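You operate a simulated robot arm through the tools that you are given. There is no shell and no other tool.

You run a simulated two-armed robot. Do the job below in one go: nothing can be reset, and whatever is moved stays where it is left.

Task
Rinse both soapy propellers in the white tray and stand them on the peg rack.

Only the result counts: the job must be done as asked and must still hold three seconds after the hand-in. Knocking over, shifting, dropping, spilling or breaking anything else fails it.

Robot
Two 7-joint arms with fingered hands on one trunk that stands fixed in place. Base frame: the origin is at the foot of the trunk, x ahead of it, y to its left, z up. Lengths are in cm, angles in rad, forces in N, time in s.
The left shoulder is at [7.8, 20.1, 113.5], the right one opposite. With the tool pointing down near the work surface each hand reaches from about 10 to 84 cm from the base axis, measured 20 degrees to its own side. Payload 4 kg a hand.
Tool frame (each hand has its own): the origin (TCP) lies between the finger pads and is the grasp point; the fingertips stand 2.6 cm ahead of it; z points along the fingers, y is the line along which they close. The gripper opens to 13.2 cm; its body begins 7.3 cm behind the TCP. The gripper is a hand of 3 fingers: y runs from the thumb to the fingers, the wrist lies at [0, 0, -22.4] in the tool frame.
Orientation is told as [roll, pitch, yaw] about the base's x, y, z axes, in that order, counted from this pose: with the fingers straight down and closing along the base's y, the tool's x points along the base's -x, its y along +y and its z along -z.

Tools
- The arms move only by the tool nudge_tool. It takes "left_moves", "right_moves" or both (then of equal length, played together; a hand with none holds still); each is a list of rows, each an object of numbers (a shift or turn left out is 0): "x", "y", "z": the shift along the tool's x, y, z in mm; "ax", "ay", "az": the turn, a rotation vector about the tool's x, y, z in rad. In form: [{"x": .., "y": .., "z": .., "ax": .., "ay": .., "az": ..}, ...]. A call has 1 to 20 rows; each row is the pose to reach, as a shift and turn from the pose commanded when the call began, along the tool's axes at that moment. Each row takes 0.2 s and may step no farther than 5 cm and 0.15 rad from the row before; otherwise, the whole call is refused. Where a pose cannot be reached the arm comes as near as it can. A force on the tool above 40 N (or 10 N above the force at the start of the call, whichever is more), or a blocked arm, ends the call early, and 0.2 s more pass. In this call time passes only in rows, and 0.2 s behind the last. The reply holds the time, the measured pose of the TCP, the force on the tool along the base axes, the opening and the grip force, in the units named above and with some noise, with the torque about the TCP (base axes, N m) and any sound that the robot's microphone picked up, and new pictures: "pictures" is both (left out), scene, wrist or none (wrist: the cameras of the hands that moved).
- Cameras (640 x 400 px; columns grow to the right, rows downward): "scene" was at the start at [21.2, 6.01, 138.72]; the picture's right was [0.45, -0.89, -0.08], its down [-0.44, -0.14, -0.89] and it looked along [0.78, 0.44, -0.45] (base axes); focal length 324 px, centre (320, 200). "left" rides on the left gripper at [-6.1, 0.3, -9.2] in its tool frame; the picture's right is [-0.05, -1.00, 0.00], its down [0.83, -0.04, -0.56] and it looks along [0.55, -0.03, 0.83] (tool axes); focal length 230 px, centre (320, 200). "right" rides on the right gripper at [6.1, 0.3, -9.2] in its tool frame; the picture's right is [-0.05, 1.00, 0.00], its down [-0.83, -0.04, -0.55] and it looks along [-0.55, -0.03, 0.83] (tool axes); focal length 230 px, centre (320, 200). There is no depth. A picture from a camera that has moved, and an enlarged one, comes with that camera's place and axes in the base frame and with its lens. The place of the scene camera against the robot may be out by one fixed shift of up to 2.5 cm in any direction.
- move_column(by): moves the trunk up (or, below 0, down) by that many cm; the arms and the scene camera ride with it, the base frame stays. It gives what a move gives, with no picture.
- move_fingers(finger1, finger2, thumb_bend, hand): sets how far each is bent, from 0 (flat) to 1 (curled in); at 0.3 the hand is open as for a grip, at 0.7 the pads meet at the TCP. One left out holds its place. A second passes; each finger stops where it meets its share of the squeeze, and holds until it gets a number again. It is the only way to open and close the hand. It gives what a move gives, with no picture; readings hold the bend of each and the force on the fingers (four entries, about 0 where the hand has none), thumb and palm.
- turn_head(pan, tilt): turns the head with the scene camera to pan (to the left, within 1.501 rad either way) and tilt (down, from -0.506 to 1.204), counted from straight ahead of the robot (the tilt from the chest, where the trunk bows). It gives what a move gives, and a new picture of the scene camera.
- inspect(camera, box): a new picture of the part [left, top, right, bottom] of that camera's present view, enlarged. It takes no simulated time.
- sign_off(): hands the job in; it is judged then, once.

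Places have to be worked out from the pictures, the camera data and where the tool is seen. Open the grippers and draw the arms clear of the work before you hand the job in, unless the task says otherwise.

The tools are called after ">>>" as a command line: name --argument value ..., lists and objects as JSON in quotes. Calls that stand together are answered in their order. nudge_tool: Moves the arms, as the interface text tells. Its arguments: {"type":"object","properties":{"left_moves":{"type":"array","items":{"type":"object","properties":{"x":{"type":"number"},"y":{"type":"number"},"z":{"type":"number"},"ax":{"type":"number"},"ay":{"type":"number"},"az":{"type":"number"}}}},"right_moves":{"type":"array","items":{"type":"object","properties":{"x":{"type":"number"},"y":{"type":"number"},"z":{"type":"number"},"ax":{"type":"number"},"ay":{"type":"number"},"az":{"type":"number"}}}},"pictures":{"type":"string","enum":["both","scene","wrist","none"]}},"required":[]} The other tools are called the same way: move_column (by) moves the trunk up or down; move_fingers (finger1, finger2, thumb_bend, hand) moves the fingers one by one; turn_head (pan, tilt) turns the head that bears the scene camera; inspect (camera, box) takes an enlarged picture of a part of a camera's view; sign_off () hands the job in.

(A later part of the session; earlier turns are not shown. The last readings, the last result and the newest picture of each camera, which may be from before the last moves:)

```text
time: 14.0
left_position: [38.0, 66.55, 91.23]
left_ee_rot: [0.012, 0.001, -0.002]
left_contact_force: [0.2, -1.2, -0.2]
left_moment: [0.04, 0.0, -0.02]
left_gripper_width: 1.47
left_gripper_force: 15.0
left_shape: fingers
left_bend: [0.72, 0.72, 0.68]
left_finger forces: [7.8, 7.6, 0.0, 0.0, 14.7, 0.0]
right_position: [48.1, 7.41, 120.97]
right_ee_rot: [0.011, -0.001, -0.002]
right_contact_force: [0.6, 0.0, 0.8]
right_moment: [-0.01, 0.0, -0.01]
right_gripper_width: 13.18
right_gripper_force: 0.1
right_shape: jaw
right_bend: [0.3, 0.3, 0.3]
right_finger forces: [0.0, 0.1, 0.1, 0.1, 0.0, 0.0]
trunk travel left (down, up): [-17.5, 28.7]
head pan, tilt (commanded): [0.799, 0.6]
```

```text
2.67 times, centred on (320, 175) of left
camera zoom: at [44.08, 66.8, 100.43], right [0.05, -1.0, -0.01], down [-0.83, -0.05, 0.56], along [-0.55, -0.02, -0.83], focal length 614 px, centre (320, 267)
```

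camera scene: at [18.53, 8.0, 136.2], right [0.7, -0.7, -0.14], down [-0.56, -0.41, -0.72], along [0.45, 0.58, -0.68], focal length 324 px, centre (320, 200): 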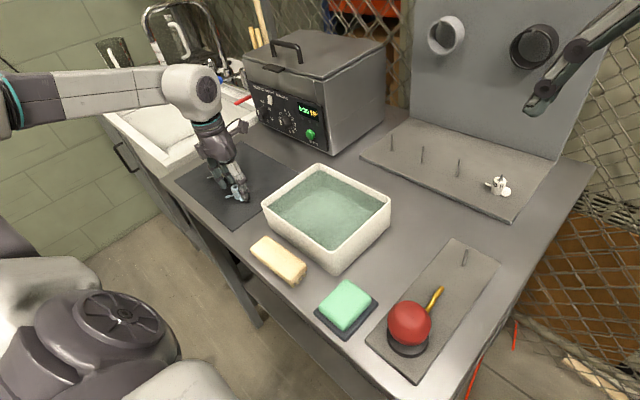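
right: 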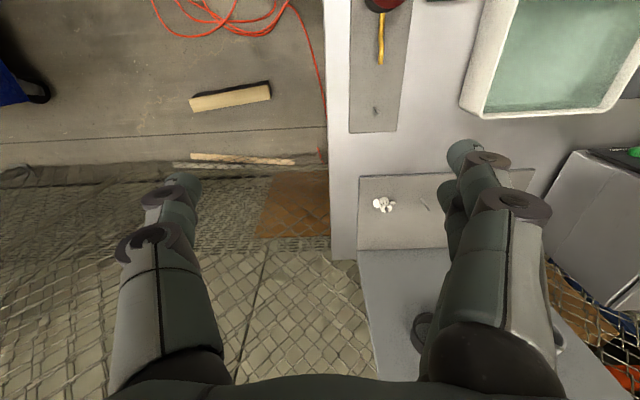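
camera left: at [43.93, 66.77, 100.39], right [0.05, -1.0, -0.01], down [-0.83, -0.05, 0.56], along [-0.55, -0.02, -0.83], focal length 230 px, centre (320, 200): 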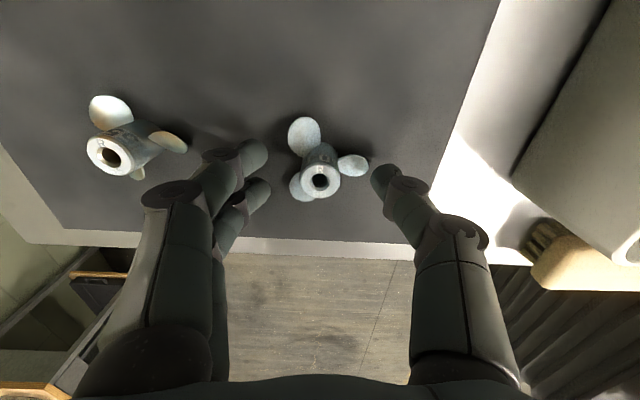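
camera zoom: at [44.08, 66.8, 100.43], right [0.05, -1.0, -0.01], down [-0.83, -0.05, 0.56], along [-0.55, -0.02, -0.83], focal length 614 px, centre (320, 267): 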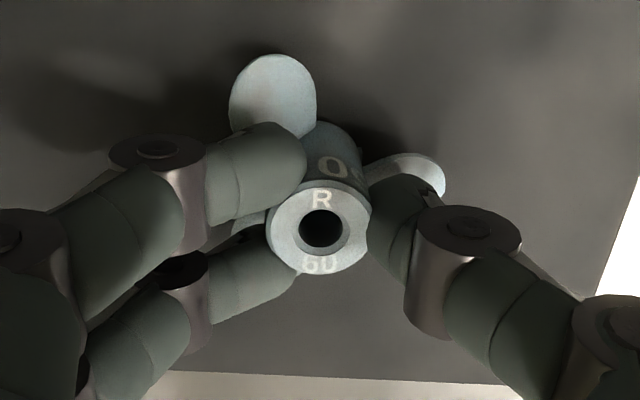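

At 15 N the hub seems to have tilted slightly; I'll ease the squeeze to a moderate level and look again before lifting.

>>> move_fingers --hand "left" --finger1 0.71 --finger2 0.71 --thumb_bend 0.71

>>> inspect --camera "left" --box '[220, 100, 420, 250]'

>>> inspect --camera "scene" --box '[200, 140, 280, 215]'

```text
time: 15.0
left_position: [37.86, 66.58, 91.22]
left_ee_rot: [0.014, -0.001, 0.0]
left_contact_force: [-0.4, -0.8, -0.2]
left_moment: [0.0, 0.0, 0.0]
left_gripper_width: 1.58
left_gripper_force: 8.5
left_shape: fingers
left_bend: [0.7, 0.69, 0.68]
left_finger forces: [5.1, 5.0, 0.0, 0.0, 6.9, 0.0]
right_position: [48.12, 7.48, 120.9]
right_ee_rot: [0.01, -0.002, -0.002]
right_contact_force: [-0.5, 0.5, 0.0]
right_moment: [0.01, 0.0, -0.02]
right_gripper_width: 13.18
right_gripper_force: 0.0
right_shape: jaw
right_bend: [0.3, 0.3, 0.3]
right_finger forces: [0.0, 0.1, 0.0, 0.1, 0.0, 0.0]
trunk travel left (down, up): [-17.5, 28.7]
head pan, tilt (commanded): [0.799, 0.6]
```

```text
2.67 times, centred on (320, 175) of left
camera zoom: at [44.08, 66.8, 100.43], right [0.05, -1.0, -0.01], down [-0.83, -0.05, 0.56], along [-0.55, -0.02, -0.83], focal length 614 px, centre (320, 267)
```

zoom: 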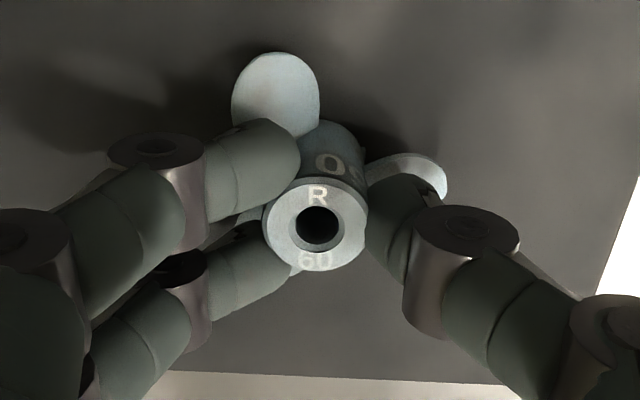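

```text
5.33 times, centred on (240, 178) of scene
camera zoom: at [18.51, 7.99, 136.21], right [0.7, -0.7, -0.14], down [-0.56, -0.41, -0.72], along [0.45, 0.58, -0.68], focal length 1728 px, centre (747, 320)
```

zoom: 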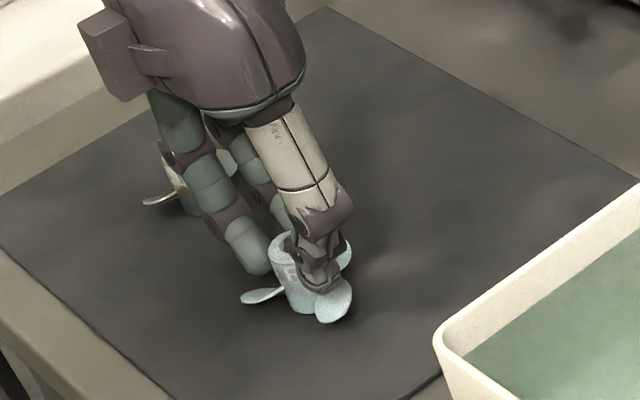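

The tilt is small at 8.5 N. I'll lift slowly by 3 cm and check that it holds and how it hangs.

>>> nudge_tool --left_moves '[{"z": -3}, {"z": -8}, {"z": -15}, {"z": -22}, {"z": -30}]'

>>> inspect --camera "left" --box '[220, 100, 420, 250]'

>>> inspect --camera "scene" --box '[200, 130, 280, 205]'

```text
time: 16.2
left_position: [37.98, 66.56, 94.18]
left_ee_rot: [0.014, 0.001, -0.002]
left_contact_force: [0.1, 0.0, 0.3]
left_moment: [-0.04, 0.0, 0.03]
left_gripper_width: 1.56
left_gripper_force: 8.3
left_shape: fingers
left_bend: [0.7, 0.69, 0.68]
left_finger forces: [5.0, 5.1, 0.1, 0.0, 6.9, 0.0]
right_position: [47.92, 7.63, 121.02]
right_ee_rot: [0.011, -0.002, -0.003]
right_contact_force: [0.6, -0.1, -0.5]
right_moment: [-0.01, 0.0, 0.01]
right_gripper_width: 13.17
right_gripper_force: 0.0
right_shape: jaw
right_bend: [0.3, 0.3, 0.3]
right_finger forces: [0.1, 0.0, 0.0, 0.0, 0.0, 0.0]
trunk travel left (down, up): [-17.5, 28.7]
head pan, tilt (commanded): [0.799, 0.6]
camera scene: at [18.49, 7.97, 136.21], right [0.7, -0.7, -0.14], down [-0.56, -0.41, -0.72], along [0.45, 0.58, -0.68], focal length 324 px, centre (320, 200)
camera left: at [44.15, 66.87, 103.35], right [0.05, -1.0, -0.01], down [-0.83, -0.05, 0.56], along [-0.55, -0.02, -0.83], focal length 230 px, centre (320, 200)
```

scene: 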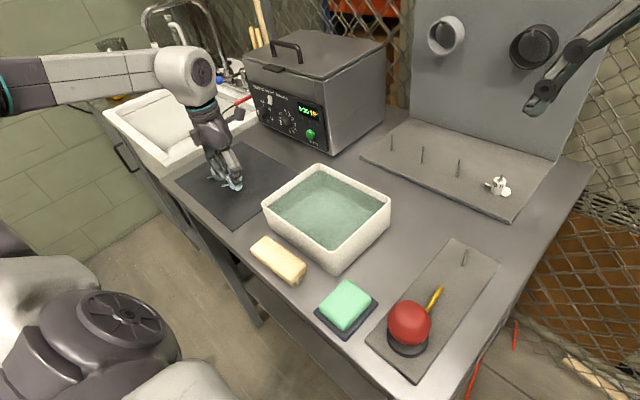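
left: 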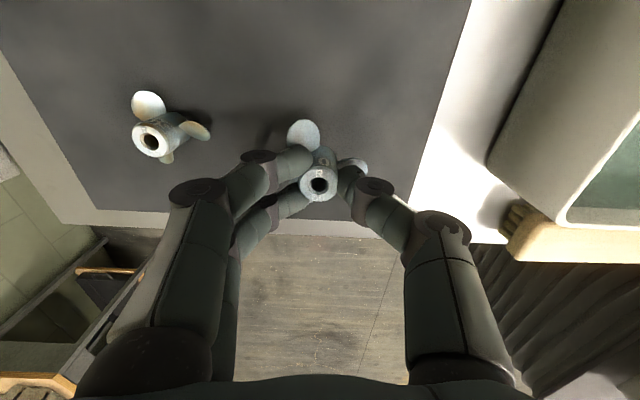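

```text
2.67 times, centred on (320, 175) of left
camera zoom: at [44.15, 66.87, 103.35], right [0.05, -1.0, -0.01], down [-0.83, -0.05, 0.56], along [-0.55, -0.02, -0.83], focal length 614 px, centre (320, 267)
```

zoom: 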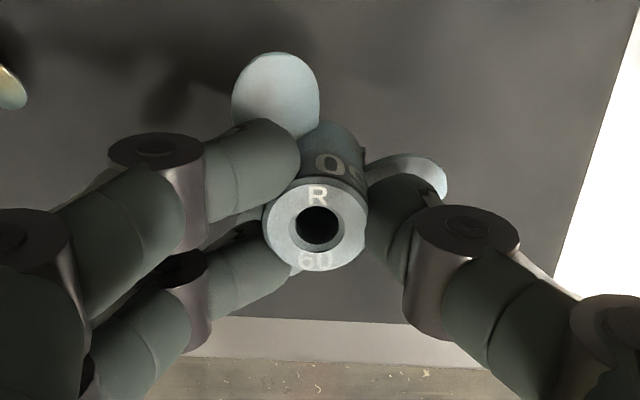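

```text
5.33 times, centred on (240, 168) of scene
camera zoom: at [18.49, 7.97, 136.21], right [0.7, -0.7, -0.14], down [-0.56, -0.41, -0.72], along [0.45, 0.58, -0.68], focal length 1728 px, centre (747, 373)
```

zoom: 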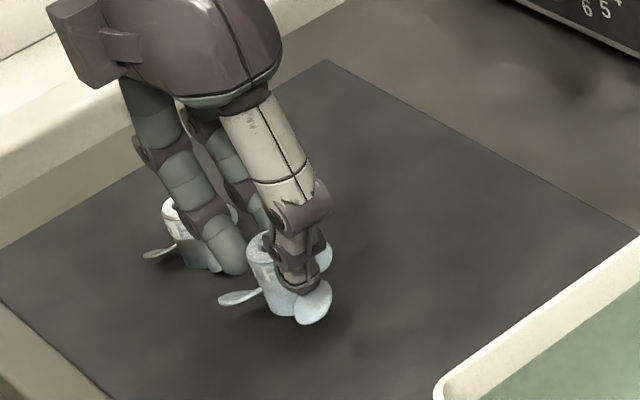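

It holds steadily at 8.3 N. I'll raise it well above the tray rim and carry it over the tray centre, estimated near (45, 43.5).

>>> nudge_tool --left_moves '[{"z": -10}, {"z": -28}, {"z": -48}, {"z": -68}, {"z": -88}, {"z": -100, "y": -8, "x": -3}, {"z": -105, "y": -24, "x": -9}, {"z": -105, "y": -44, "x": -16}, {"z": -105, "y": -64, "x": -23}, {"z": -105, "y": -84, "x": -30}, {"z": -105, "y": -104, "x": -36}, {"z": -105, "y": -124, "x": -42}, {"z": -105, "y": -144, "x": -48}, {"z": -105, "y": -164, "x": -54}, {"z": -105, "y": -184, "x": -60}, {"z": -105, "y": -204, "x": -66}, {"z": -105, "y": -220, "x": -70}, {"z": -105, "y": -230, "x": -73}]'

>>> inspect --camera "left" --box '[220, 100, 420, 250]'

```text
time: 20.0
left_position: [45.17, 43.57, 104.54]
left_ee_rot: [0.009, 0.003, -0.002]
left_contact_force: [0.3, -0.1, -0.1]
left_moment: [-0.02, 0.01, -0.06]
left_gripper_width: 1.58
left_gripper_force: 8.4
left_shape: fingers
left_bend: [0.7, 0.69, 0.68]
left_finger forces: [5.1, 5.2, 0.1, 0.1, 6.8, 0.1]
right_position: [48.12, 7.42, 120.95]
right_ee_rot: [0.01, -0.001, -0.001]
right_contact_force: [-0.2, 0.1, 0.7]
right_moment: [-0.01, -0.03, 0.02]
right_gripper_width: 13.2
right_gripper_force: 0.1
right_shape: jaw
right_bend: [0.3, 0.3, 0.3]
right_finger forces: [0.0, 0.0, 0.1, 0.1, 0.0, 0.1]
trunk travel left (down, up): [-17.5, 28.7]
head pan, tilt (commanded): [0.799, 0.6]
camera scene: at [18.54, 7.97, 136.21], right [0.7, -0.7, -0.14], down [-0.56, -0.41, -0.72], along [0.45, 0.58, -0.68], focal length 324 px, centre (320, 200)
camera left: at [51.51, 43.78, 113.65], right [0.05, -1.0, -0.01], down [-0.83, -0.05, 0.56], along [-0.56, -0.02, -0.83], focal length 230 px, centre (320, 200)
```

scene: 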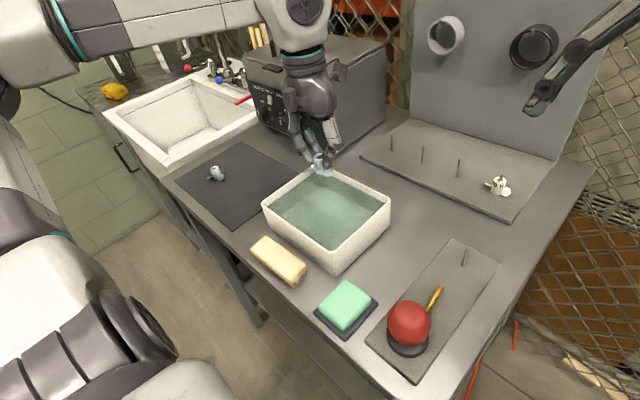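
left: 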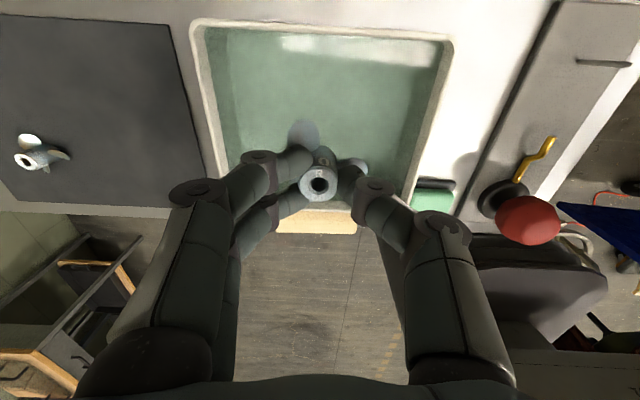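

```text
2.67 times, centred on (320, 175) of left
camera zoom: at [51.51, 43.78, 113.65], right [0.05, -1.0, -0.01], down [-0.83, -0.05, 0.56], along [-0.56, -0.02, -0.83], focal length 614 px, centre (320, 267)
```

zoom: 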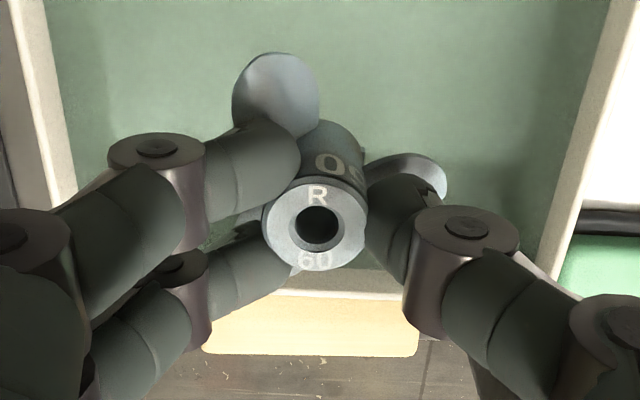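

The tray spans about x 36.6–52.6, y 33.5–53.7 with the propeller hanging over its middle. I'll lower gently to just above the water and look.

>>> nudge_tool --left_moves '[{"z": 10}, {"z": 25}, {"z": 40}, {"z": 55}, {"z": 68}, {"z": 78}, {"z": 86}, {"z": 92}, {"z": 98}, {"z": 103}]'

>>> inspect --camera "left" --box '[220, 80, 420, 230]'

>>> inspect --camera "scene" --box '[250, 120, 400, 270]'

```text
time: 22.2
left_position: [45.2, 43.62, 94.21]
left_ee_rot: [0.011, 0.002, -0.002]
left_contact_force: [1.1, 0.3, -0.5]
left_moment: [-0.02, 0.01, -0.01]
left_gripper_width: 1.58
left_gripper_force: 8.6
left_shape: fingers
left_bend: [0.7, 0.69, 0.68]
left_finger forces: [5.2, 5.1, 0.0, 0.0, 6.8, 0.2]
right_position: [47.9, 7.59, 120.97]
right_ee_rot: [0.011, -0.003, -0.002]
right_contact_force: [0.1, 0.5, 0.3]
right_moment: [-0.02, 0.0, -0.03]
right_gripper_width: 13.18
right_gripper_force: 0.0
right_shape: jaw
right_bend: [0.3, 0.3, 0.3]
right_finger forces: [0.0, 0.0, 0.0, 0.0, 0.0, 0.0]
trunk travel left (down, up): [-17.5, 28.7]
head pan, tilt (commanded): [0.799, 0.6]
camera scene: at [18.52, 8.0, 136.21], right [0.7, -0.7, -0.14], down [-0.56, -0.41, -0.72], along [0.45, 0.58, -0.68], focal length 324 px, centre (320, 200)
camera left: at [51.36, 43.9, 103.38], right [0.05, -1.0, -0.01], down [-0.83, -0.05, 0.56], along [-0.56, -0.02, -0.83], focal length 230 px, centre (320, 200)
```

scene: 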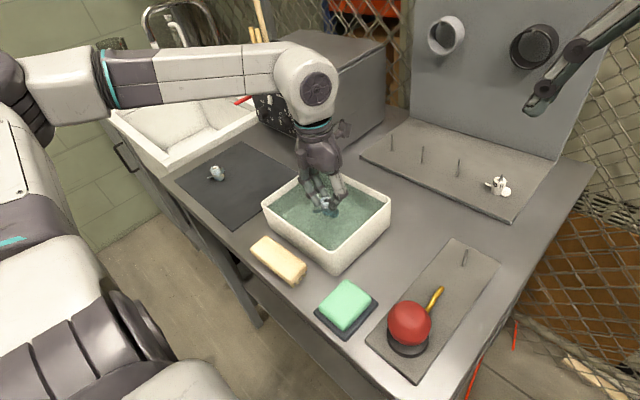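
left: 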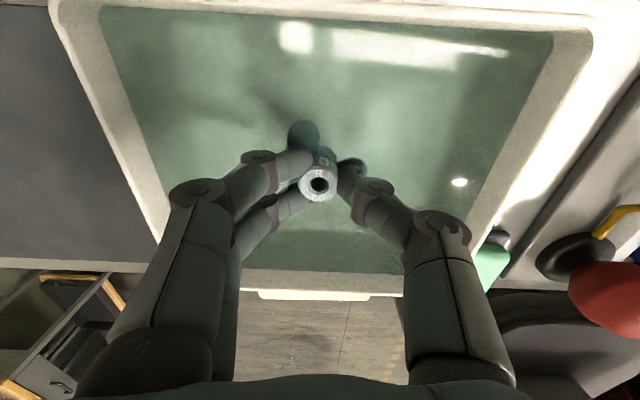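

```text
2.67 times, centred on (320, 155) of left
camera zoom: at [51.36, 43.9, 103.38], right [0.05, -1.0, -0.01], down [-0.83, -0.05, 0.56], along [-0.56, -0.02, -0.83], focal length 614 px, centre (320, 320)
```

zoom: 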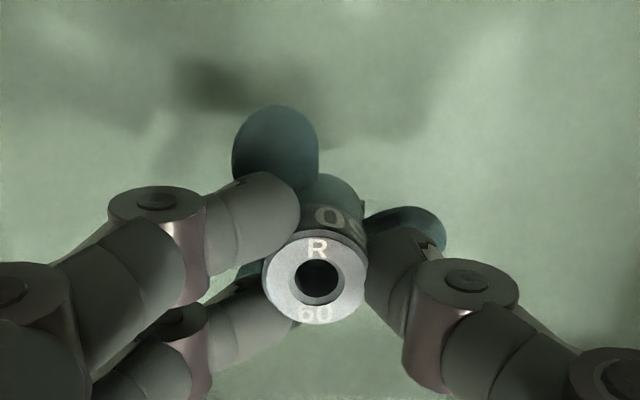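

```text
2.67 times, centred on (325, 195) of scene
camera zoom: at [18.52, 8.0, 136.21], right [0.7, -0.7, -0.14], down [-0.56, -0.41, -0.72], along [0.45, 0.58, -0.68], focal length 864 px, centre (307, 213)
```

zoom: 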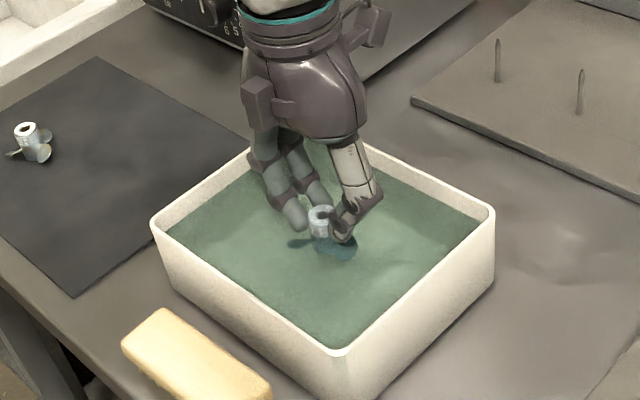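

The blades are already under water while the hub top still shows. I'll lower slowly another 2.2 cm so the whole propeller is under.

>>> nudge_tool --left_moves '[{"z": 4}, {"z": 8}, {"z": 12}, {"z": 16}, {"z": 19}, {"z": 22}]'

>>> inspect --camera "left" --box '[220, 80, 420, 230]'

>>> inspect --camera "scene" --box '[280, 150, 380, 240]'

```text
time: 23.6
left_position: [45.14, 43.57, 91.95]
left_ee_rot: [0.01, 0.0, -0.003]
left_contact_force: [0.1, 0.1, -0.2]
left_moment: [-0.01, 0.03, 0.03]
left_gripper_width: 1.55
left_gripper_force: 8.3
left_shape: fingers
left_bend: [0.7, 0.69, 0.68]
left_finger forces: [5.3, 5.3, 0.1, 0.0, 6.8, 0.0]
right_position: [48.14, 7.69, 120.96]
right_ee_rot: [0.01, -0.003, -0.001]
right_contact_force: [0.3, 0.2, 0.5]
right_moment: [-0.03, 0.0, -0.02]
right_gripper_width: 13.21
right_gripper_force: 0.1
right_shape: jaw
right_bend: [0.3, 0.3, 0.3]
right_finger forces: [0.1, 0.1, 0.1, 0.0, 0.1, 0.0]
trunk travel left (down, up): [-17.5, 28.7]
head pan, tilt (commanded): [0.799, 0.6]
camera scene: at [18.52, 7.99, 136.21], right [0.7, -0.7, -0.14], down [-0.56, -0.41, -0.72], along [0.45, 0.58, -0.68], focal length 324 px, centre (320, 200)
camera left: at [51.36, 43.81, 101.11], right [0.05, -1.0, -0.01], down [-0.83, -0.05, 0.56], along [-0.55, -0.02, -0.83], focal length 230 px, centre (320, 200)
```

scene: 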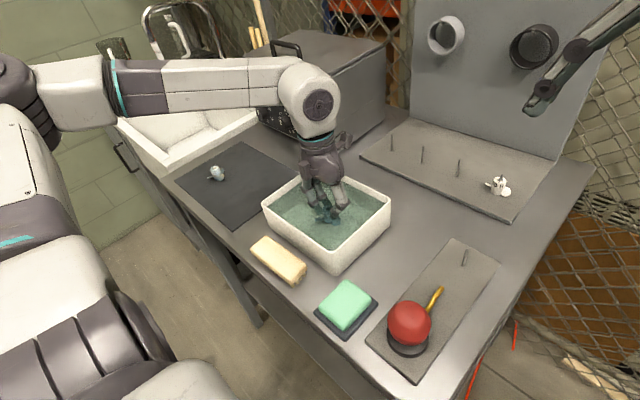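
left: 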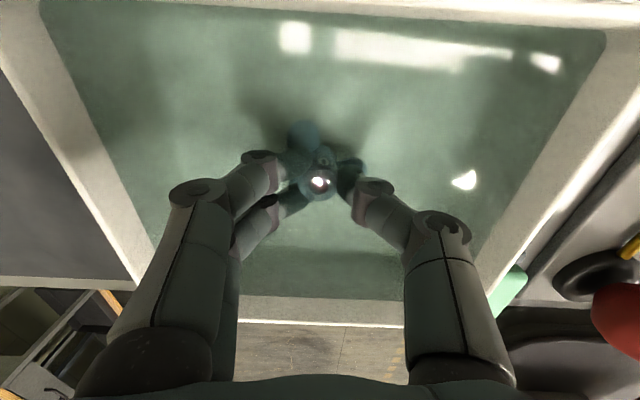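

```text
2.67 times, centred on (320, 155) of left
camera zoom: at [51.36, 43.81, 101.11], right [0.05, -1.0, -0.01], down [-0.83, -0.05, 0.56], along [-0.55, -0.02, -0.83], focal length 614 px, centre (320, 320)
```

zoom: 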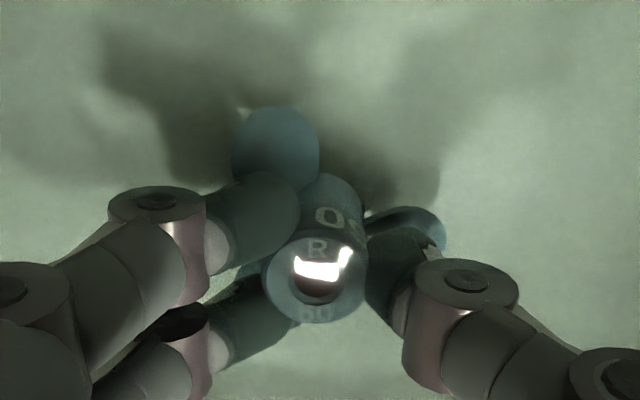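

```text
4.44 times, centred on (330, 195) of scene
camera zoom: at [18.52, 7.99, 136.21], right [0.7, -0.7, -0.14], down [-0.56, -0.41, -0.72], along [0.45, 0.58, -0.68], focal length 1440 px, centre (276, 222)
```

zoom: 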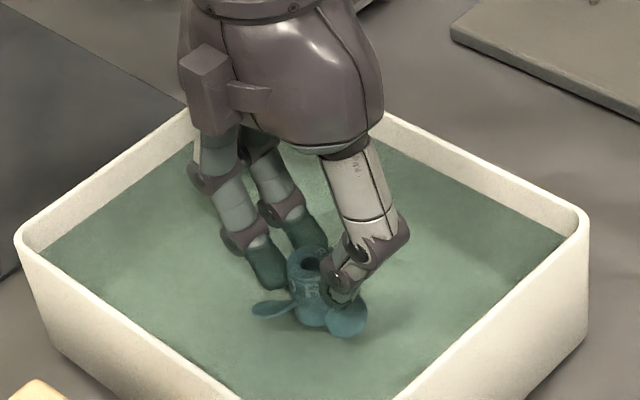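

The propeller is now fully under water with no bottom contact. I'll swirl it gently for several seconds while it stays submerged.

>>> nudge_tool --left_moves '[{"y": 6}, {"y": 14}, {"y": 20}, {"y": 14, "x": 6}, {"y": 4, "x": 10}, {"y": -6, "x": 10}, {"y": -14, "x": 6}, {"y": -20}, {"y": -14, "x": -6}, {"y": -4, "x": -10}, {"y": 6, "x": -10}, {"y": 14, "x": -6}, {"y": 20, "x": 0}, {"y": 14, "x": 6}, {"y": 4, "x": 10}, {"y": -6, "x": 10}, {"y": -14, "x": 5}, {"y": -18, "x": 0}, {"y": -10}, {"y": 0}]' --pictures "none"

>>> nudge_tool --left_moves '[{"y": 6}, {"y": 14}, {"y": 20}, {"y": 14, "x": 6}, {"y": 4, "x": 10}, {"y": -6, "x": 10}, {"y": -14, "x": 6}, {"y": -20}, {"y": -14, "x": -6}, {"y": -4, "x": -10}, {"y": 6, "x": -10}, {"y": 14, "x": -6}, {"y": 20, "x": 0}, {"y": 14, "x": 6}, {"y": 4, "x": 10}, {"y": -6, "x": 10}, {"y": -14, "x": 5}, {"y": -18, "x": 0}, {"y": -10}, {"y": 0}]'

>>> inspect --camera "left" --box '[220, 80, 420, 230]'

```text
time: 27.8
left_position: [45.07, 43.64, 92.0]
left_ee_rot: [0.009, 0.0, -0.001]
left_contact_force: [-0.1, 0.3, -0.1]
left_moment: [0.02, -0.01, -0.03]
left_gripper_width: 1.59
left_gripper_force: 8.9
left_shape: fingers
left_bend: [0.7, 0.69, 0.68]
left_finger forces: [5.3, 5.3, 0.0, 0.0, 6.7, 0.0]
right_position: [47.91, 7.56, 121.01]
right_ee_rot: [0.011, -0.001, -0.003]
right_contact_force: [-0.2, 0.6, 0.4]
right_moment: [-0.05, 0.02, 0.02]
right_gripper_width: 13.21
right_gripper_force: 0.0
right_shape: jaw
right_bend: [0.3, 0.3, 0.3]
right_finger forces: [0.0, 0.1, 0.0, 0.0, 0.0, 0.0]
trunk travel left (down, up): [-17.5, 28.7]
head pan, tilt (commanded): [0.799, 0.6]
```

```text
time: 32.0
left_position: [45.22, 43.62, 91.94]
left_ee_rot: [0.009, 0.001, -0.002]
left_contact_force: [0.2, 0.3, -0.6]
left_moment: [0.0, -0.01, 0.03]
left_gripper_width: 1.55
left_gripper_force: 8.6
left_shape: fingers
left_bend: [0.7, 0.69, 0.68]
left_finger forces: [5.4, 5.3, 0.0, 0.1, 6.6, 0.1]
right_position: [48.15, 7.57, 121.01]
right_ee_rot: [0.009, -0.003, -0.002]
right_contact_force: [-0.2, 0.5, -0.6]
right_moment: [0.01, 0.0, 0.03]
right_gripper_width: 13.19
right_gripper_force: 0.0
right_shape: jaw
right_bend: [0.3, 0.3, 0.3]
right_finger forces: [0.0, 0.0, 0.0, 0.1, 0.1, 0.0]
trunk travel left (down, up): [-17.5, 28.7]
head pan, tilt (commanded): [0.799, 0.6]
camera scene: at [18.52, 8.0, 136.21], right [0.7, -0.7, -0.14], down [-0.56, -0.41, -0.72], along [0.45, 0.58, -0.68], focal length 324 px, centre (320, 200)
camera left: at [51.31, 43.88, 101.15], right [0.05, -1.0, -0.01], down [-0.83, -0.05, 0.56], along [-0.56, -0.02, -0.83], focal length 230 px, centre (320, 200)
```

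scene: 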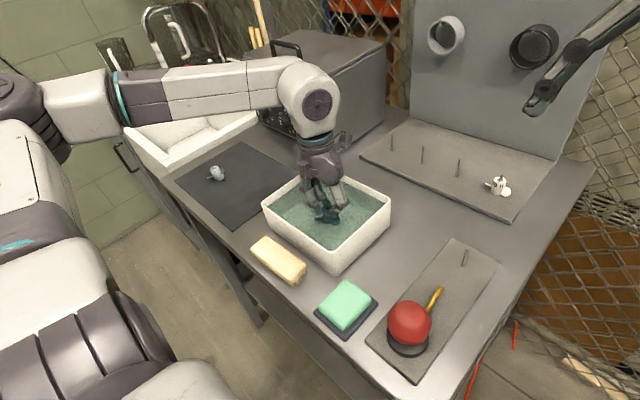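
left: 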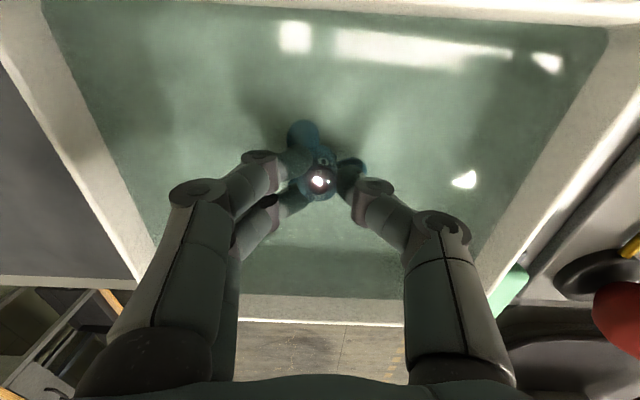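

```text
2.67 times, centred on (320, 155) of left
camera zoom: at [51.31, 43.88, 101.15], right [0.05, -1.0, -0.01], down [-0.83, -0.05, 0.56], along [-0.56, -0.02, -0.83], focal length 614 px, centre (320, 320)
```

zoom: 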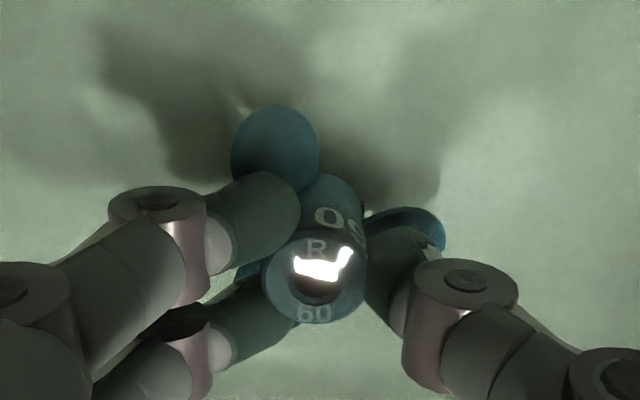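

The propeller looks darker and clearer than before, so soap is coming off. I'll lift it slowly out and hold it above the tray to inspect it.

>>> nudge_tool --left_moves '[{"z": -4}, {"z": -9}, {"z": -15}, {"z": -21}, {"z": -28}, {"z": -36}, {"z": -45}, {"z": -55}, {"z": -65}, {"z": -75}, {"z": -85}, {"z": -95}, {"z": -105}, {"z": -115}]'

>>> inspect --camera "left" --box '[220, 80, 420, 230]'

>>> inspect --camera "scene" --box '[280, 120, 380, 210]'

>>> inspect --camera "scene" --box '[190, 150, 250, 195]'

```text
time: 35.0
left_position: [45.34, 43.36, 103.32]
left_ee_rot: [0.011, 0.001, -0.001]
left_contact_force: [0.9, -1.2, 0.0]
left_moment: [0.01, 0.01, 0.01]
left_gripper_width: 1.52
left_gripper_force: 8.9
left_shape: fingers
left_bend: [0.7, 0.69, 0.68]
left_finger forces: [5.6, 5.5, 0.1, 0.0, 6.6, 0.0]
right_position: [48.07, 7.56, 120.95]
right_ee_rot: [0.009, -0.002, -0.003]
right_contact_force: [-0.1, 0.2, -0.7]
right_moment: [0.03, -0.04, 0.02]
right_gripper_width: 13.17
right_gripper_force: 0.0
right_shape: jaw
right_bend: [0.3, 0.3, 0.3]
right_finger forces: [0.0, 0.0, 0.0, 0.0, 0.1, 0.0]
trunk travel left (down, up): [-17.5, 28.7]
head pan, tilt (commanded): [0.799, 0.6]
camera scene: at [18.51, 7.96, 136.21], right [0.7, -0.7, -0.14], down [-0.56, -0.41, -0.72], along [0.45, 0.58, -0.68], focal length 324 px, centre (320, 200)
camera left: at [51.49, 43.68, 112.56], right [0.05, -1.0, -0.01], down [-0.83, -0.05, 0.56], along [-0.56, -0.02, -0.83], focal length 230 px, centre (320, 200)
```

scene: 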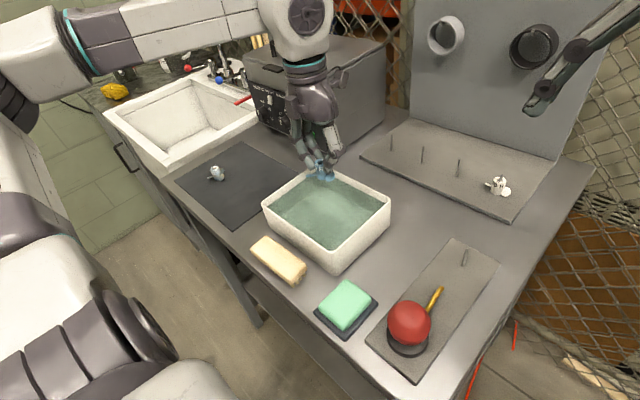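
left: 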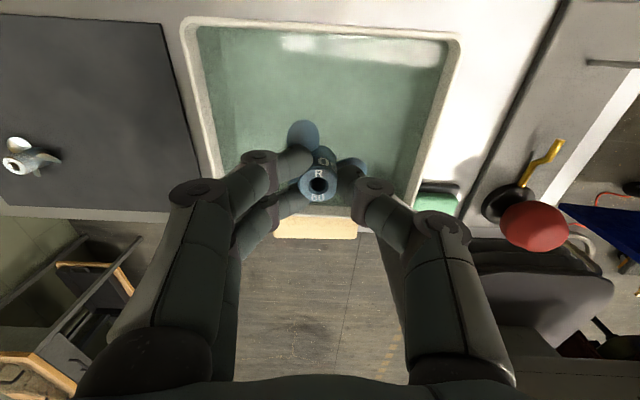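

```text
2.67 times, centred on (320, 155) of left
camera zoom: at [51.49, 43.68, 112.56], right [0.05, -1.0, -0.01], down [-0.83, -0.05, 0.56], along [-0.56, -0.02, -0.83], focal length 614 px, centre (320, 320)
```

zoom: 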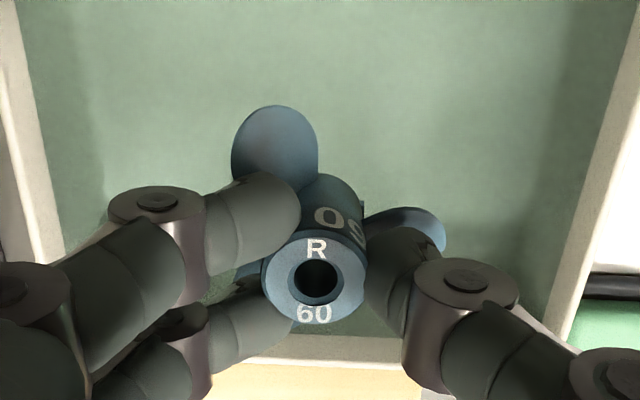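

```text
4.44 times, centred on (330, 165) of scene
camera zoom: at [18.51, 7.96, 136.21], right [0.7, -0.7, -0.14], down [-0.56, -0.41, -0.72], along [0.45, 0.58, -0.68], focal length 1440 px, centre (276, 356)
```

zoom: 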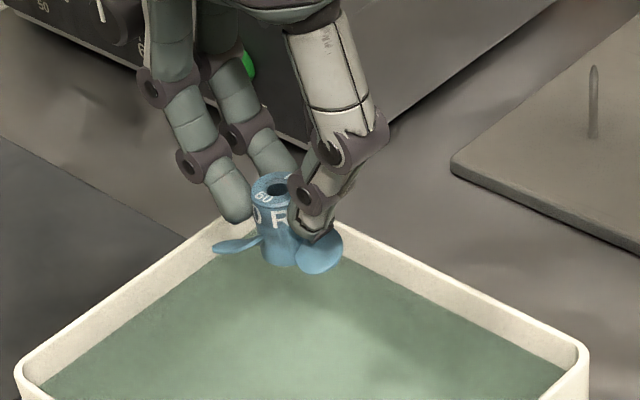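

```text
8.89 times, centred on (220, 172) of scene
camera zoom: at [18.51, 7.96, 136.21], right [0.7, -0.7, -0.14], down [-0.56, -0.41, -0.72], along [0.45, 0.58, -0.68], focal length 2880 px, centre (1209, 444)
```

zoom: 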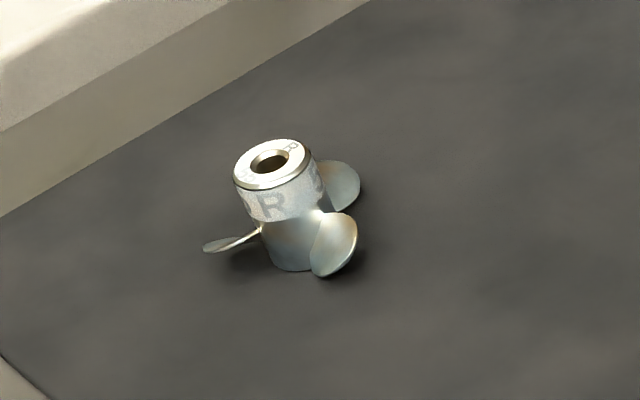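

B is now plainly clean blue with the "R 60" mark crisp, and it hangs upright in the hand. I'll move toward the rack, stopping at about (66, 40) so the wrist camera looks straight down on the pegs.

>>> nudge_tool --left_moves '[{"x": -6, "y": -1}, {"x": -18, "y": -3}, {"x": -34, "y": -6}, {"x": -52, "y": -9}, {"x": -70, "y": -12}, {"x": -88, "y": -15}, {"x": -106, "y": -18}, {"x": -124, "y": -21}, {"x": -142, "y": -24}, {"x": -160, "y": -27}, {"x": -178, "y": -30}, {"x": -194, "y": -32}, {"x": -204, "y": -33}, {"x": -210, "y": -34}]'

>>> inspect --camera "left" --box '[160, 0, 500, 210]'

>>> inspect --camera "scene" --box '[340, 60, 540, 220]'

```text
time: 38.0
left_position: [66.28, 39.96, 103.33]
left_ee_rot: [0.011, 0.001, 0.0]
left_contact_force: [-0.4, 0.3, -1.1]
left_moment: [-0.01, 0.01, 0.01]
left_gripper_width: 1.54
left_gripper_force: 8.5
left_shape: fingers
left_bend: [0.7, 0.69, 0.68]
left_finger forces: [5.7, 5.6, 0.0, 0.0, 6.5, 0.1]
right_position: [48.19, 7.44, 121.12]
right_ee_rot: [0.011, -0.001, -0.002]
right_contact_force: [-0.1, 1.0, -0.3]
right_moment: [0.0, -0.02, 0.01]
right_gripper_width: 13.17
right_gripper_force: 0.1
right_shape: jaw
right_bend: [0.3, 0.3, 0.3]
right_finger forces: [0.0, 0.0, 0.0, 0.0, 0.0, 0.0]
trunk travel left (down, up): [-17.5, 28.7]
head pan, tilt (commanded): [0.799, 0.6]
camera scene: at [18.53, 7.97, 136.21], right [0.7, -0.7, -0.14], down [-0.56, -0.41, -0.72], along [0.45, 0.58, -0.68], focal length 324 px, centre (320, 200)
camera left: at [72.49, 40.17, 112.53], right [0.05, -1.0, -0.01], down [-0.83, -0.05, 0.56], along [-0.56, -0.02, -0.83], focal length 230 px, centre (320, 200)
```

scene: 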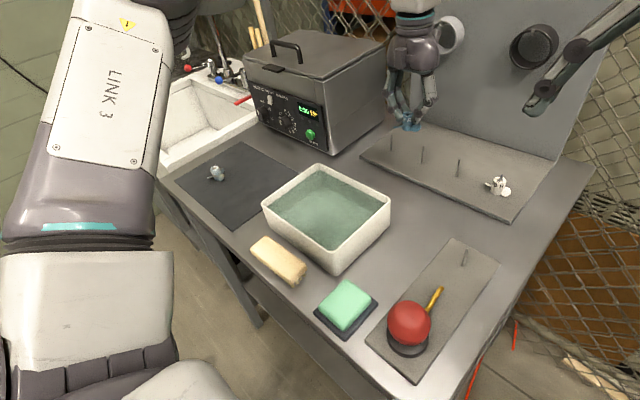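
left: 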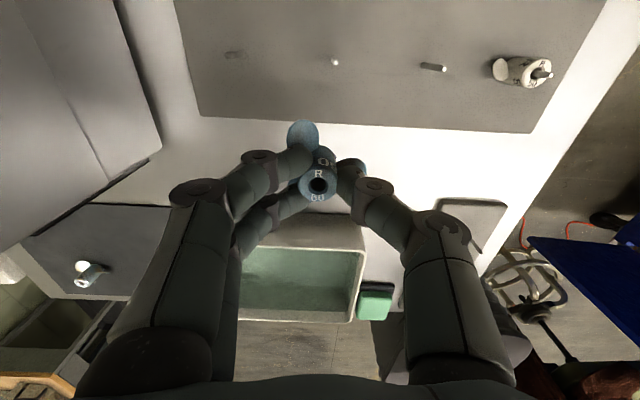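

```text
1.88 times, centred on (330, 105) of left
camera zoom: at [72.49, 40.17, 112.53], right [0.05, -1.0, -0.01], down [-0.83, -0.05, 0.56], along [-0.56, -0.02, -0.83], focal length 433 px, centre (301, 379)
```

zoom: 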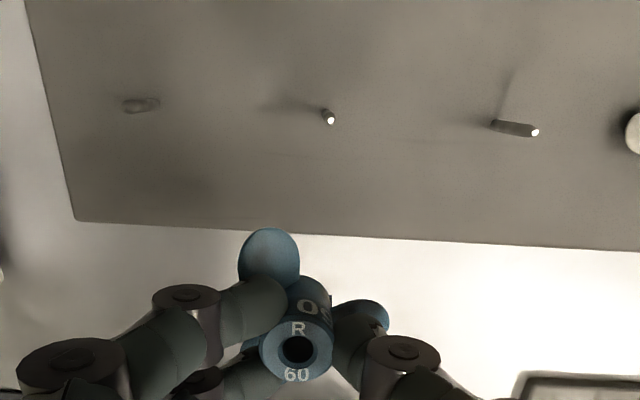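

```text
2.50 times, centred on (440, 140) of scene
camera zoom: at [18.53, 7.97, 136.21], right [0.7, -0.7, -0.14], down [-0.56, -0.41, -0.72], along [0.45, 0.58, -0.68], focal length 810 px, centre (20, 350)
```

zoom: 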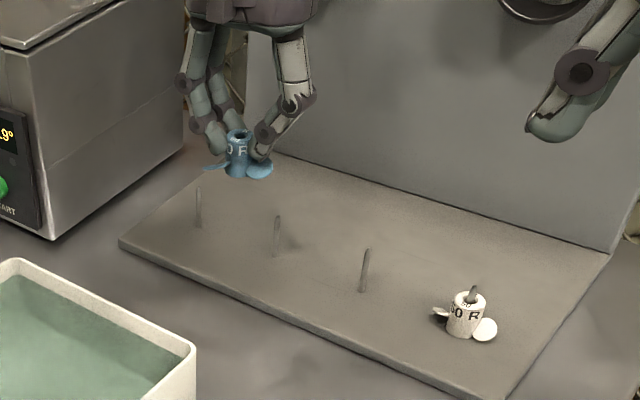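

The pegs are in view: P1 at the left looks blurred or different, P2 and P3 have bright tips. I'll enlarge each peg to measure and compare them.

>>> inspect --camera "left" --box '[200, 25, 280, 80]'

>>> inspect --camera "left" --box '[300, 35, 380, 90]'

>>> inspect --camera "left" --box '[400, 40, 480, 95]'

>>> inspect --camera "scene" --box '[380, 125, 480, 190]'

```text
7.27 times, centred on (240, 52) of left
camera zoom: at [72.49, 40.17, 112.53], right [0.05, -1.0, -0.01], down [-0.83, -0.05, 0.56], along [-0.56, -0.02, -0.83], focal length 1673 px, centre (902, 1273)
```

zoom: 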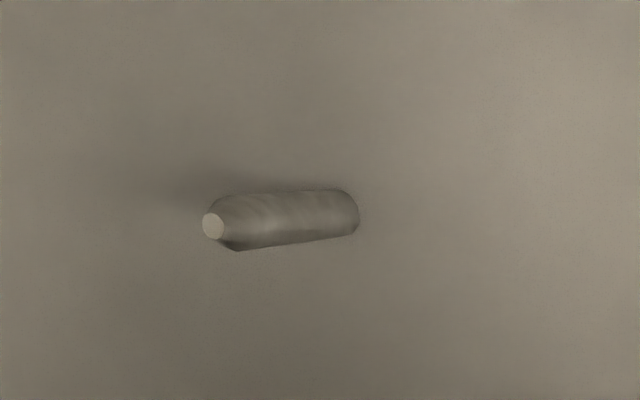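

```text
7.27 times, centred on (340, 62) of left
camera zoom: at [72.49, 40.17, 112.53], right [0.05, -1.0, -0.01], down [-0.83, -0.05, 0.56], along [-0.56, -0.02, -0.83], focal length 1673 px, centre (174, 1200)
```

zoom: 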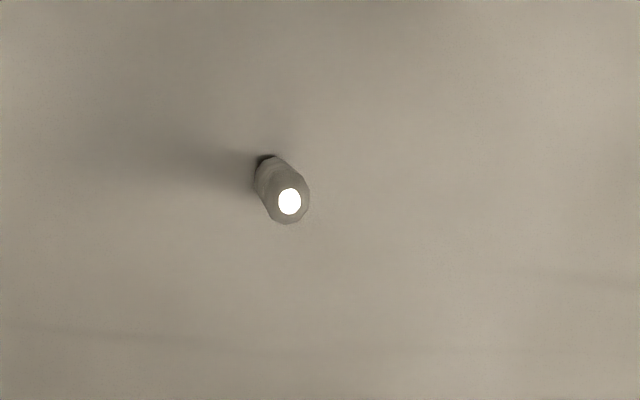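

```text
7.27 times, centred on (440, 68) of left
camera zoom: at [72.49, 40.17, 112.53], right [0.05, -1.0, -0.01], down [-0.83, -0.05, 0.56], along [-0.56, -0.02, -0.83], focal length 1673 px, centre (-553, 1164)
```

zoom: 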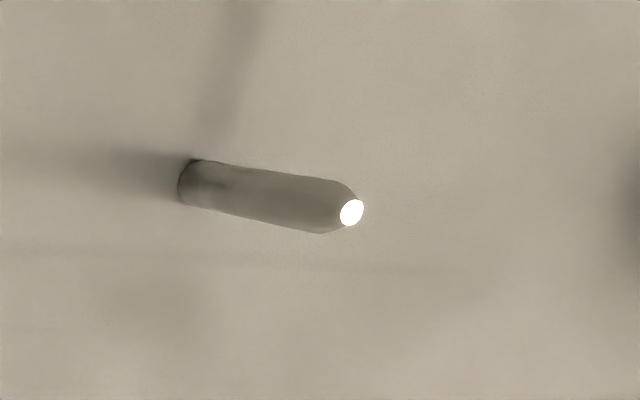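

```text
6.15 times, centred on (430, 158) of scene
camera zoom: at [18.53, 7.97, 136.21], right [0.7, -0.7, -0.14], down [-0.56, -0.41, -0.72], along [0.45, 0.58, -0.68], focal length 1994 px, centre (-357, 462)
```

zoom: 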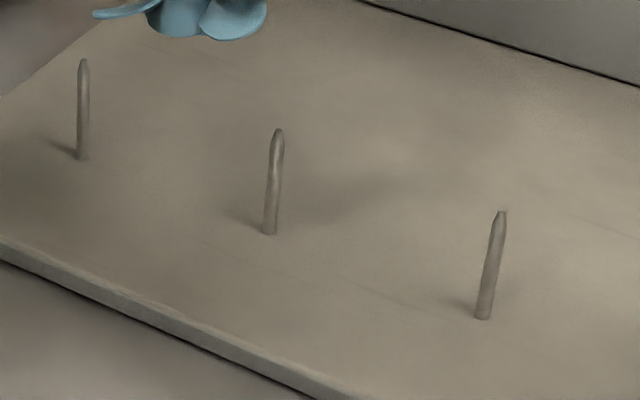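

All pegs are vertical, 0.5 cm thick with tapered tips; P2 computes to about (71.5, 39.1) with its tip near z 91.6. I'll bring the propeller over P2, leaving its bottom about 1.5–2 cm above the tip, and check alignment.

>>> nudge_tool --left_moves '[{"x": -10, "y": -2}, {"x": -25, "y": -5}, {"x": -40, "y": -8}, {"x": -50, "y": -9.5}, {"x": -53, "y": -9.7, "z": 8}, {"x": -53, "y": -9.7, "z": 20}, {"x": -53, "y": -9.7, "z": 32}, {"x": -53, "y": -9.7, "z": 42}, {"x": -53, "y": -9.7, "z": 48}]'

>>> inspect --camera "left" --box '[260, 90, 380, 220]'

>>> inspect --camera "scene" --box '[380, 100, 480, 190]'

```text
time: 40.0
left_position: [71.79, 39.12, 98.58]
left_ee_rot: [0.011, 0.001, 0.001]
left_contact_force: [0.5, 0.2, 0.0]
left_moment: [0.03, -0.01, -0.01]
left_gripper_width: 1.54
left_gripper_force: 9.1
left_shape: fingers
left_bend: [0.7, 0.69, 0.68]
left_finger forces: [5.8, 5.8, 0.0, 0.0, 6.5, 0.0]
right_position: [48.08, 7.57, 120.96]
right_ee_rot: [0.012, -0.002, -0.001]
right_contact_force: [-0.9, -0.4, 0.0]
right_moment: [-0.01, 0.03, 0.03]
right_gripper_width: 13.25
right_gripper_force: 0.1
right_shape: jaw
right_bend: [0.3, 0.3, 0.3]
right_finger forces: [0.0, 0.0, 0.0, 0.1, 0.1, 0.0]
trunk travel left (down, up): [-17.5, 28.7]
head pan, tilt (commanded): [0.799, 0.6]
camera scene: at [18.55, 7.99, 136.2], right [0.7, -0.7, -0.14], down [-0.56, -0.41, -0.72], along [0.45, 0.58, -0.68], focal length 324 px, centre (320, 200)
camera left: at [77.94, 39.39, 107.8], right [0.05, -1.0, -0.01], down [-0.83, -0.05, 0.56], along [-0.55, -0.02, -0.83], focal length 230 px, centre (320, 200)
```

scene: 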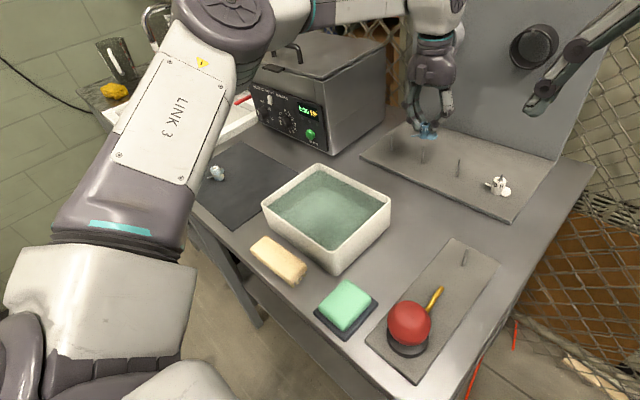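
left: 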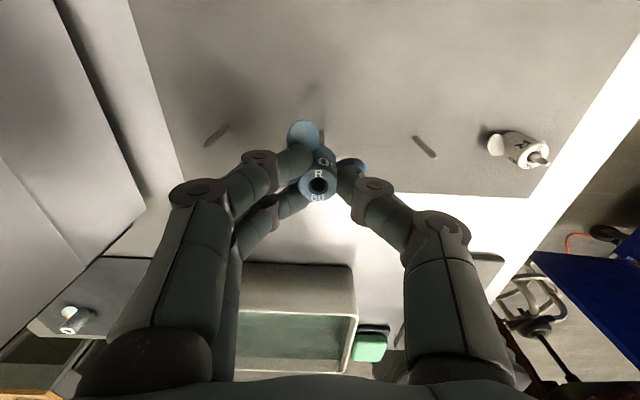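

```text
3.08 times, centred on (320, 155) of left
camera zoom: at [77.94, 39.39, 107.8], right [0.05, -1.0, -0.01], down [-0.83, -0.05, 0.56], along [-0.55, -0.02, -0.83], focal length 708 px, centre (320, 338)
```

zoom: 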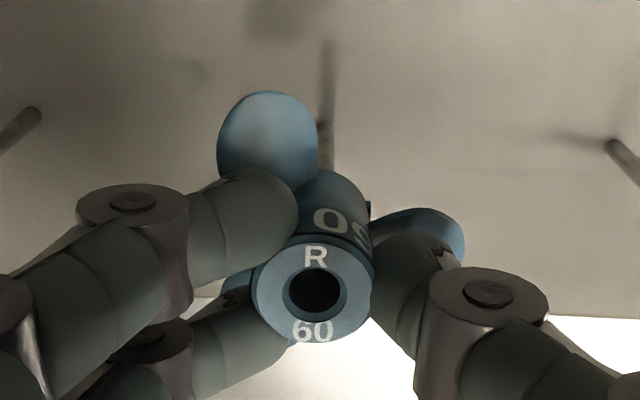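

```text
4.44 times, centred on (430, 145) of scene
camera zoom: at [18.55, 7.99, 136.2], right [0.7, -0.7, -0.14], down [-0.56, -0.41, -0.72], along [0.45, 0.58, -0.68], focal length 1440 px, centre (-169, 444)
```

zoom: 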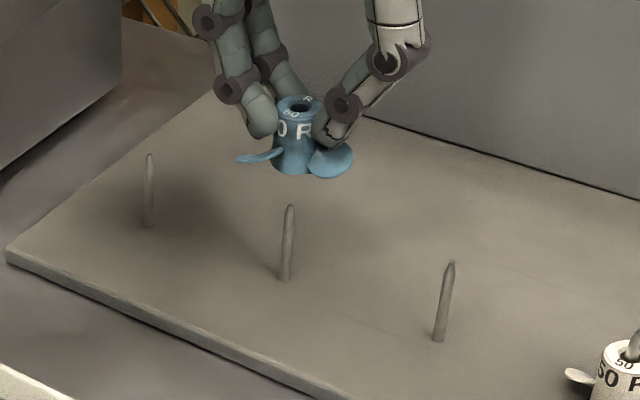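

The scene view shows the propeller laterally in line with P2. I'll enlarge the wrist view around the pegs to refine the remaining offset along the line of sight.

>>> inspect --camera "left" --box '[400, 115, 460, 175]'

>>> inspect --camera "left" --box '[190, 105, 250, 165]'

>>> inspect --camera "left" --box '[290, 110, 360, 210]'

```text
6.67 times, centred on (430, 145) of left
camera zoom: at [77.94, 39.39, 107.8], right [0.05, -1.0, -0.01], down [-0.83, -0.05, 0.56], along [-0.55, -0.02, -0.83], focal length 1534 px, centre (-413, 567)
```

zoom: 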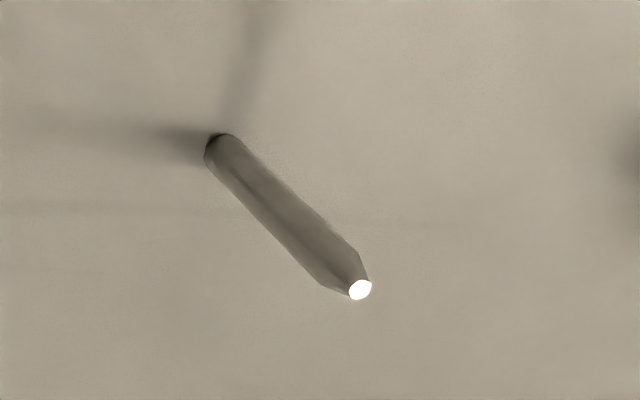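

```text
6.67 times, centred on (220, 135) of left
camera zoom: at [77.94, 39.39, 107.8], right [0.05, -1.0, -0.01], down [-0.83, -0.05, 0.56], along [-0.55, -0.02, -0.83], focal length 1534 px, centre (987, 633)
```

zoom: 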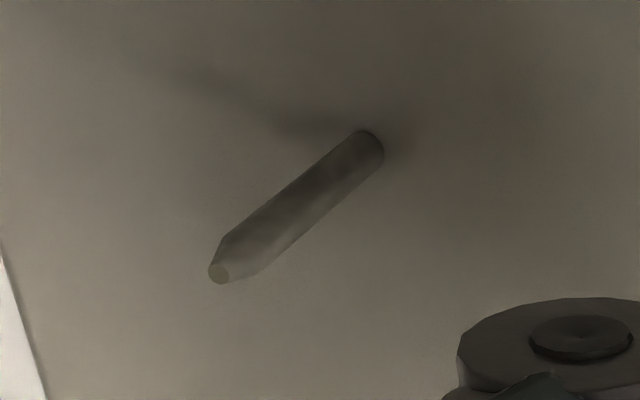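

```text
4.00 times, centred on (325, 160) of left
camera zoom: at [77.94, 39.39, 107.8], right [0.05, -1.0, -0.01], down [-0.83, -0.05, 0.56], along [-0.55, -0.02, -0.83], focal length 920 px, centre (300, 360)
```

zoom: 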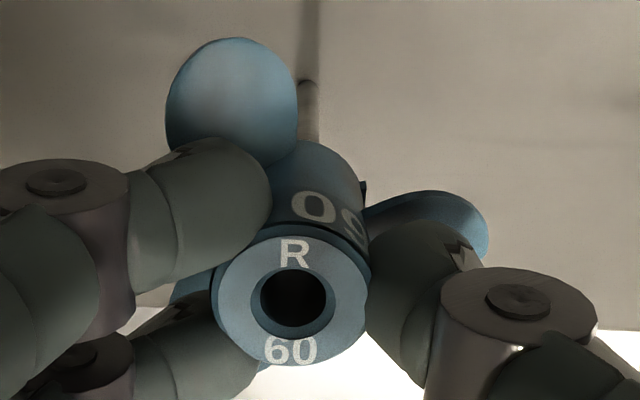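

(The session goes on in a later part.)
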